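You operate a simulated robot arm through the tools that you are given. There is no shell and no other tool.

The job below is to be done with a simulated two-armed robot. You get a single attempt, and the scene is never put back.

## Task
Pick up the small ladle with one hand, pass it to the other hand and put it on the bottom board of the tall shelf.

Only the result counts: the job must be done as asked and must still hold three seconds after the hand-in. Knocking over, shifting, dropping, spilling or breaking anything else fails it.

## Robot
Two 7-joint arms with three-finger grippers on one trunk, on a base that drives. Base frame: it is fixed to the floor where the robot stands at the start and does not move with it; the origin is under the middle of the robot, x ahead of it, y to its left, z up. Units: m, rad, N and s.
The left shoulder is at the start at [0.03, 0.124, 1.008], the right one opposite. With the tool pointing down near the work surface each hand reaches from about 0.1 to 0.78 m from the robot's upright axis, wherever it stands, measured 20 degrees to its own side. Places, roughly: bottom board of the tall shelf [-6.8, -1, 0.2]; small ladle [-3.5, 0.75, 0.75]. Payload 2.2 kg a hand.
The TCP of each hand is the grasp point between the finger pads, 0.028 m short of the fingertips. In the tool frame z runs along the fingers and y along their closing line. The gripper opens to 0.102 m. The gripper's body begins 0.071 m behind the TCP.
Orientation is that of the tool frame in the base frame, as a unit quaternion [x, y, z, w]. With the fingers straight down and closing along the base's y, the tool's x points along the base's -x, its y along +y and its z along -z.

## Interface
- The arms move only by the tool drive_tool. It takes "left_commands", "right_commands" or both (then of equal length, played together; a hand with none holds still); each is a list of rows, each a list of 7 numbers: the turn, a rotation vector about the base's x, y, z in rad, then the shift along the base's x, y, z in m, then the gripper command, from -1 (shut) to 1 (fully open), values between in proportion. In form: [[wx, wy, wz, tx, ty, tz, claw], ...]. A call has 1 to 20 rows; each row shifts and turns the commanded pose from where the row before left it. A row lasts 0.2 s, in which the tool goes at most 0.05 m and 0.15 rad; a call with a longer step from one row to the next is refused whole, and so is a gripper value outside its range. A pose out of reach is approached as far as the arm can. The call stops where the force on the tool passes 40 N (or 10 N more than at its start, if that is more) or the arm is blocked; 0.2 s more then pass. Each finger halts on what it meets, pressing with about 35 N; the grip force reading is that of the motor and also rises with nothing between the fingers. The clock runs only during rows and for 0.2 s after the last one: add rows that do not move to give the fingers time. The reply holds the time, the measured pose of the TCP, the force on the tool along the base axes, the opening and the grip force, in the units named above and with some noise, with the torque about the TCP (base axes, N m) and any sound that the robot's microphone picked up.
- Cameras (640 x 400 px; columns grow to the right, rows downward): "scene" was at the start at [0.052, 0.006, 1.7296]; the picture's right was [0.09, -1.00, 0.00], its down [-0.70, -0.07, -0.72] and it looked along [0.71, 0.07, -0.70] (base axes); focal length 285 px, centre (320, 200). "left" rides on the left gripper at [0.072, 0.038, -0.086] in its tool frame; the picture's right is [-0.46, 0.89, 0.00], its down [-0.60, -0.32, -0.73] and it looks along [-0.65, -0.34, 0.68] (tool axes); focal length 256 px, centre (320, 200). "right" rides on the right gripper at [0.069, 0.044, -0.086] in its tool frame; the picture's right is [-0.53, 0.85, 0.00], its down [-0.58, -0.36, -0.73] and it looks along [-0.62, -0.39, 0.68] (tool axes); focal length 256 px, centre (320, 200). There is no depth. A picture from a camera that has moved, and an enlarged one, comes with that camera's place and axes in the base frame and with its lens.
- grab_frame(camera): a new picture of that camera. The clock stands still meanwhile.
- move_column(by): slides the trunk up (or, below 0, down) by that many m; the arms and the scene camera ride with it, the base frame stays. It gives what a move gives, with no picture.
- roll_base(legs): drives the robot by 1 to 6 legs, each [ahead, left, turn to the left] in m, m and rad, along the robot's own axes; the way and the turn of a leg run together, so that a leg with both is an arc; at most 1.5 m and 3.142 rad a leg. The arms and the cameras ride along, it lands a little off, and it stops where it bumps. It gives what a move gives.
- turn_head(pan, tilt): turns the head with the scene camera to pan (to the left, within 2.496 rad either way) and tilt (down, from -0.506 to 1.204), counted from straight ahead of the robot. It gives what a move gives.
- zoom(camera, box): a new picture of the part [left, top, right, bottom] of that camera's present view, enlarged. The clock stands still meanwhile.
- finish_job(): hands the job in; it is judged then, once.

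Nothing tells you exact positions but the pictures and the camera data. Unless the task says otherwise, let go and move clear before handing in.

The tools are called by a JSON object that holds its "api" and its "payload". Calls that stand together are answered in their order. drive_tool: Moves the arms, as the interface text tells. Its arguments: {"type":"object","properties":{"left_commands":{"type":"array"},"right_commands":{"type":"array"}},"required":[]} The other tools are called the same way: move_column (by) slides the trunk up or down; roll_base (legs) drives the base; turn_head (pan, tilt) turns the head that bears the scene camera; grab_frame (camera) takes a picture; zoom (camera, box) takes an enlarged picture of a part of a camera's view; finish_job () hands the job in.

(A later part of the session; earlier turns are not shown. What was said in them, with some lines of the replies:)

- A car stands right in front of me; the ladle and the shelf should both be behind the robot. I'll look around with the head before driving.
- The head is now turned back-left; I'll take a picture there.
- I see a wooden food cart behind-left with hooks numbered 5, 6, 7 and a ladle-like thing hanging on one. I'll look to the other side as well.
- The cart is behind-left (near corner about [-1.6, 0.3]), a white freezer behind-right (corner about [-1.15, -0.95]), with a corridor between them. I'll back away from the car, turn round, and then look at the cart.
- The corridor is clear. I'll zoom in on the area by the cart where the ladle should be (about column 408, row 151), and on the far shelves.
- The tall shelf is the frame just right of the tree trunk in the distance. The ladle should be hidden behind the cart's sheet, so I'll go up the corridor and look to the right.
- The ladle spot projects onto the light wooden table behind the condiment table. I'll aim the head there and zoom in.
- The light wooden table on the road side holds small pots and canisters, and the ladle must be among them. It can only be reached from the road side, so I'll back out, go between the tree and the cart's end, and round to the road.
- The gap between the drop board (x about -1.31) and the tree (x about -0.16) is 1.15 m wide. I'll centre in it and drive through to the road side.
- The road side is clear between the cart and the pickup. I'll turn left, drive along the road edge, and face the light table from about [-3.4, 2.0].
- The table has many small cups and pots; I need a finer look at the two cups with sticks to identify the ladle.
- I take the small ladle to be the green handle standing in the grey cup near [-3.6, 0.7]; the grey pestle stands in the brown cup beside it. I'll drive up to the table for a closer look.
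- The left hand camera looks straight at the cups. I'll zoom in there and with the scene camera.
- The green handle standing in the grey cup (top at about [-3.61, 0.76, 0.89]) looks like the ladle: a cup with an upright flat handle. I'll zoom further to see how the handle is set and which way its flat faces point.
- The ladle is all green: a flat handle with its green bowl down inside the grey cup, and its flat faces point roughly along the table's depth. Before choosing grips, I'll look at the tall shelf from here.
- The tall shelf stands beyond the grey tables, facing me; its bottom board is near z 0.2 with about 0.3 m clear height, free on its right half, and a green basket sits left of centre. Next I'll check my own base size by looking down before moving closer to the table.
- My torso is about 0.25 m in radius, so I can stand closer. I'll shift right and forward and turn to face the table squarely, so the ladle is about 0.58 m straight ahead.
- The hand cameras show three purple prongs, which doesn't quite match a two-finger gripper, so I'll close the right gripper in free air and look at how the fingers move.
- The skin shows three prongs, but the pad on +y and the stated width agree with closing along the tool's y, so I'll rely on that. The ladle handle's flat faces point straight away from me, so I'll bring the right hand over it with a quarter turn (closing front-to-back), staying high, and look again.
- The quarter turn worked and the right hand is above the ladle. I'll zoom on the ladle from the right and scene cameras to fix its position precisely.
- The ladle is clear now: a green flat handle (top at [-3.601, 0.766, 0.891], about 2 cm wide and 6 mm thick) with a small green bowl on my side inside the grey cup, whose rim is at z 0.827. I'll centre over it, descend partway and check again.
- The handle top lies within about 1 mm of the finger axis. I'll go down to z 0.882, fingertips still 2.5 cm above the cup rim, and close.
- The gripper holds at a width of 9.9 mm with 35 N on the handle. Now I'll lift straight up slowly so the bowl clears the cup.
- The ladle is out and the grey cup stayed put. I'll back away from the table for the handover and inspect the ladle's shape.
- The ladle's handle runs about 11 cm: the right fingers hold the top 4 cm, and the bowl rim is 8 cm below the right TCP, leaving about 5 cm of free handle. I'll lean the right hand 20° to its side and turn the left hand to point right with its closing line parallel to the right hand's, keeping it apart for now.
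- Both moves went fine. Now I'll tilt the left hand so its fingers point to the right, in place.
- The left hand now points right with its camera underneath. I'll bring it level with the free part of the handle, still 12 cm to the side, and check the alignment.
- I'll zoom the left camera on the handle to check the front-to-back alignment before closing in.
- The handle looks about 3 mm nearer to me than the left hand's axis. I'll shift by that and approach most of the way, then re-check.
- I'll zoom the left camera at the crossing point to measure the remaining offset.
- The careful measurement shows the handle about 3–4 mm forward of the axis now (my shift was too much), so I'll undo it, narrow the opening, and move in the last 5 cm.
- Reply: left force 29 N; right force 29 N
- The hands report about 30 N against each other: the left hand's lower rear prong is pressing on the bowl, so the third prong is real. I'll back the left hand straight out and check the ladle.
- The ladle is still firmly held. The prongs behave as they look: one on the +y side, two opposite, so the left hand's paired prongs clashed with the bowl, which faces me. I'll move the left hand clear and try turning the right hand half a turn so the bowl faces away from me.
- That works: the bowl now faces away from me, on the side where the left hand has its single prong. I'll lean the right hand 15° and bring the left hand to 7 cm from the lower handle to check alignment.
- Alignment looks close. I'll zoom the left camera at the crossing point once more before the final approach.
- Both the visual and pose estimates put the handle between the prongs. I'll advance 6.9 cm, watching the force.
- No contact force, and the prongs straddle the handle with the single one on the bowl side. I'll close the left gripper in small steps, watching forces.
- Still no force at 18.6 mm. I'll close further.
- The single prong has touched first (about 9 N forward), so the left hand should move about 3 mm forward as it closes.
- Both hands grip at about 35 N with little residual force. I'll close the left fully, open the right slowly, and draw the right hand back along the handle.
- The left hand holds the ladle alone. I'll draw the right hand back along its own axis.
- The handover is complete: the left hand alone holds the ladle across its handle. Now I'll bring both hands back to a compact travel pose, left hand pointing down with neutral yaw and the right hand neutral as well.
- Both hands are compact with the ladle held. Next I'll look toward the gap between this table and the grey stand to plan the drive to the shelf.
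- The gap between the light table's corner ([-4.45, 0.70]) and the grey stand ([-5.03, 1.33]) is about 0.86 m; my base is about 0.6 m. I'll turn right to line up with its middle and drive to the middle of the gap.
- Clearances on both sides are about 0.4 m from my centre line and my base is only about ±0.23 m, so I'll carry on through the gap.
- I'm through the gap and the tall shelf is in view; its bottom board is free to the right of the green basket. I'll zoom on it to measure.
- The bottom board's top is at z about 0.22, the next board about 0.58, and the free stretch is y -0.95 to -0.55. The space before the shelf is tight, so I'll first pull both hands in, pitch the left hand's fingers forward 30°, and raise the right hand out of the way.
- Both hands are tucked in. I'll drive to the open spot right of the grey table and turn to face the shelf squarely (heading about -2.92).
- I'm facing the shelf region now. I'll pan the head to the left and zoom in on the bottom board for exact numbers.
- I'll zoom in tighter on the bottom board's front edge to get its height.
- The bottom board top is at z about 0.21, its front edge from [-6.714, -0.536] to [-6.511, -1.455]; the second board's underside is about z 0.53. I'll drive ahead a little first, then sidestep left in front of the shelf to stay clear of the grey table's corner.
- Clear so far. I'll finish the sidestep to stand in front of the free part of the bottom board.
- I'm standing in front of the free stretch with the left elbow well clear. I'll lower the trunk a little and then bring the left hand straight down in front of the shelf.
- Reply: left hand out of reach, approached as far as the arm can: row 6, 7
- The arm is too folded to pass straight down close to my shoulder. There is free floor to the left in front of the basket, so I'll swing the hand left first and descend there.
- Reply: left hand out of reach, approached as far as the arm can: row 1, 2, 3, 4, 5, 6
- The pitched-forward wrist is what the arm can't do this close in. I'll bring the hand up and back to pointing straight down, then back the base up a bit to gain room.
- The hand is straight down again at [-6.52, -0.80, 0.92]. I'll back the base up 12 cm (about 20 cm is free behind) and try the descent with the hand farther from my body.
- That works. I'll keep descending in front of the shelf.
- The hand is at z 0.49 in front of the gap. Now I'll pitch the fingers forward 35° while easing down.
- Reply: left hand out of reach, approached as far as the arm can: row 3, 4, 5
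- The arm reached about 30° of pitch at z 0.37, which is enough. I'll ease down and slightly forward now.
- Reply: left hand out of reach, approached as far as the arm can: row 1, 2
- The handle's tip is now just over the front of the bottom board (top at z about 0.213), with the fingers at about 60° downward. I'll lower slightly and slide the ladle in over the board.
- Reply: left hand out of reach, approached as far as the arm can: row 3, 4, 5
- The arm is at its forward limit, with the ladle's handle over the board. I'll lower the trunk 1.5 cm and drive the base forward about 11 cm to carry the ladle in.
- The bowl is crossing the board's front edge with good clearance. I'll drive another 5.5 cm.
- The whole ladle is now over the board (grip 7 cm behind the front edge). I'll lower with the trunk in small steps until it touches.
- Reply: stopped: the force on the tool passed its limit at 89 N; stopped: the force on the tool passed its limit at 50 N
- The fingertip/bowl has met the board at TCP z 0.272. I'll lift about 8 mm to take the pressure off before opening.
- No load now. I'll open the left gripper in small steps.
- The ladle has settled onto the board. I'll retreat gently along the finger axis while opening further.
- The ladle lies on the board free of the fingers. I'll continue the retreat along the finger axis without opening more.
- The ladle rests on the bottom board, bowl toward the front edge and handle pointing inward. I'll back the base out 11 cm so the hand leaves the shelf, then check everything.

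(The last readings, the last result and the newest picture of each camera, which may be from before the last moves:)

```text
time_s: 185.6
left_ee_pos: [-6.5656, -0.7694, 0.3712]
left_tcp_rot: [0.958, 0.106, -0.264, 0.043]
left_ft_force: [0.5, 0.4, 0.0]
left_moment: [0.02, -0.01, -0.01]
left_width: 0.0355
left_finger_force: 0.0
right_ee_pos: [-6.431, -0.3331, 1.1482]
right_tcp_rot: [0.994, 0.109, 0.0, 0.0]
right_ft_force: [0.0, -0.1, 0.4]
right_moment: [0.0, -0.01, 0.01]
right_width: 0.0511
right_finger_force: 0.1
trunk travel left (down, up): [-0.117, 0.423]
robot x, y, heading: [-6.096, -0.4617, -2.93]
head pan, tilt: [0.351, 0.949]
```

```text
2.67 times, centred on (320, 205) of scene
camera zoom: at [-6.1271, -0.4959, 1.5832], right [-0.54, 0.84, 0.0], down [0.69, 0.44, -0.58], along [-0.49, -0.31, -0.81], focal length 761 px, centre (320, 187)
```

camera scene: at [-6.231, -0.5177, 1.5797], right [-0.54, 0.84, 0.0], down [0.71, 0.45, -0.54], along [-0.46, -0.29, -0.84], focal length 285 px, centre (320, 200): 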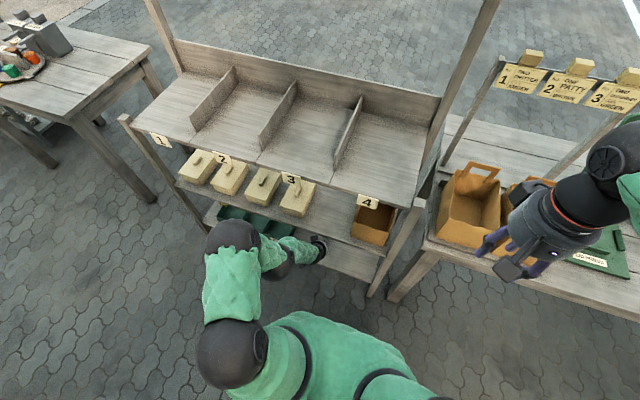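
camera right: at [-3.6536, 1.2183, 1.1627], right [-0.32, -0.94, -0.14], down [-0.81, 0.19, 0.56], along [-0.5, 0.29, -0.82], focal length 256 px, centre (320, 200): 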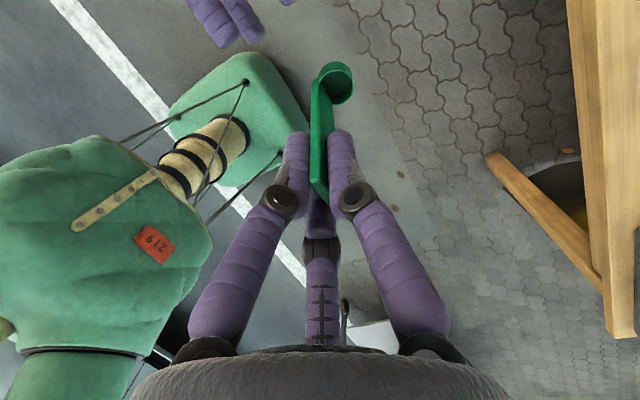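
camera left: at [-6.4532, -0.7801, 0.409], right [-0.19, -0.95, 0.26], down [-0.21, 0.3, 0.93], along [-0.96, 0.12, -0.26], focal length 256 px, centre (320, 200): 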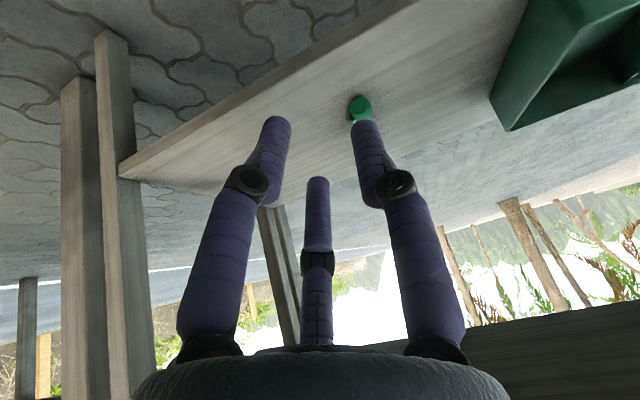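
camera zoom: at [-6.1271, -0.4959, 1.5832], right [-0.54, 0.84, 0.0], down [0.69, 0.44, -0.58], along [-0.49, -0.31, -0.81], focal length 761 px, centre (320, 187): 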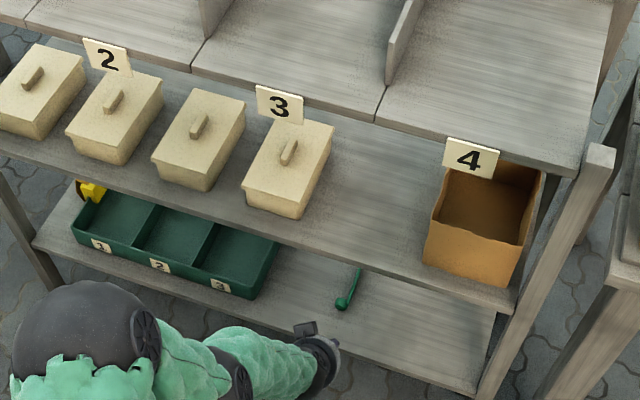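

The ladle is visible lying on the bottom board, clear of the edge, and the boxes, basket and bag are untouched. I'll take one last closer look to confirm it is at rest with the hand clear.

{"api": "drive_tool", "payload": {"left_commands": [[0, 0, 0, 0.01, 0.002, 0.01, -0.3], [0, 0, 0, 0.01, 0.002, 0.01, -0.3], [0, 0, 0, 0, 0, 0, -0.3], [0, 0, 0, 0, 0, 0, -0.3]]}}

{"api": "zoom", "payload": {"camera": "scene", "box": [290, 200, 390, 270]}}

{"api": "grab_frame", "payload": {"camera": "scene"}}

```text
time_s: 186.6
left_ee_pos: [-6.5453, -0.7656, 0.3906]
left_tcp_rot: [0.958, 0.107, -0.263, 0.044]
left_ft_force: [0.4, -0.4, 0.5]
left_moment: [0.0, 0.0, 0.02]
left_width: 0.0354
left_finger_force: 0.1
right_ee_pos: [-6.4312, -0.3322, 1.1484]
right_tcp_rot: [0.994, 0.11, 0.0, 0.001]
right_ft_force: [0.2, -0.6, -0.3]
right_moment: [0.0, -0.02, -0.01]
right_width: 0.0512
right_finger_force: 0.0
trunk travel left (down, up): [-0.117, 0.423]
robot x, y, heading: [-6.0952, -0.4621, -2.925]
head pan, tilt: [0.351, 0.949]
```

```text
5.71 times, centred on (340, 235) of scene
camera zoom: at [-6.1271, -0.4959, 1.5833], right [-0.54, 0.84, 0.0], down [0.69, 0.44, -0.58], along [-0.49, -0.31, -0.81], focal length 1630 px, centre (206, 0)
```

zoom: 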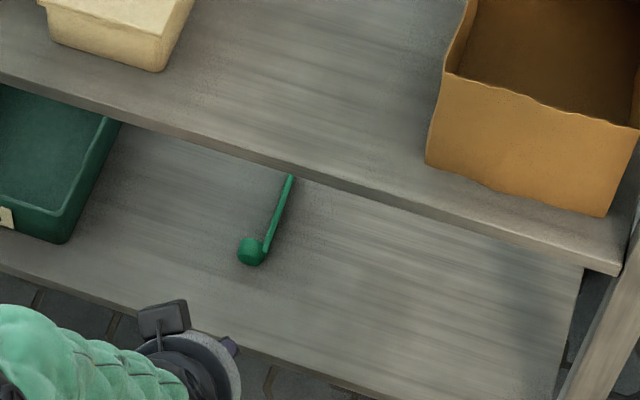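

```text
taken
camera scene: at [-6.1271, -0.4959, 1.5833], right [-0.54, 0.84, 0.0], down [0.69, 0.44, -0.58], along [-0.49, -0.31, -0.81], focal length 285 px, centre (320, 200)
```

scene: 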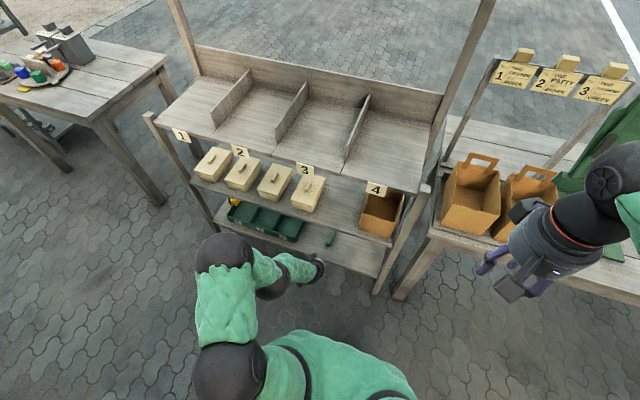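

The ladle lies at rest on the bottom board, well inside the front edge. The hand is clear and nothing else on the shelf has moved, so I'm handing the job in.

{"api": "finish_job", "payload": {}}

```text
The job is handed in.
```

The small ladle is on the bottom board of the tall shelf, and I've handed the job in. The tool only confirmed the hand-in and gave no verdict.

- **Pick-up:** the right hand lifted the ladle out of its grey cup on the light wooden table. The cup stayed upright and in place.
- **Handover:** the right hand passed the ladle to the left hand in the air, clear of the table. On the first try the two hands pressed against each other with about 30 N, so I backed off, turned the right hand and did it again cleanly.
- **Placement:** the left hand set the ladle on the free stretch to the right of the green basket. When I lowered it, it met the board sooner than I expected, with a brief 89 N peak. I eased off before opening the gripper.

In the last pictures the ladle is lying still, well back from the front edge. The left hand is clear of the shelf, and the boxes, basket and bag on the shelf look unmoved.
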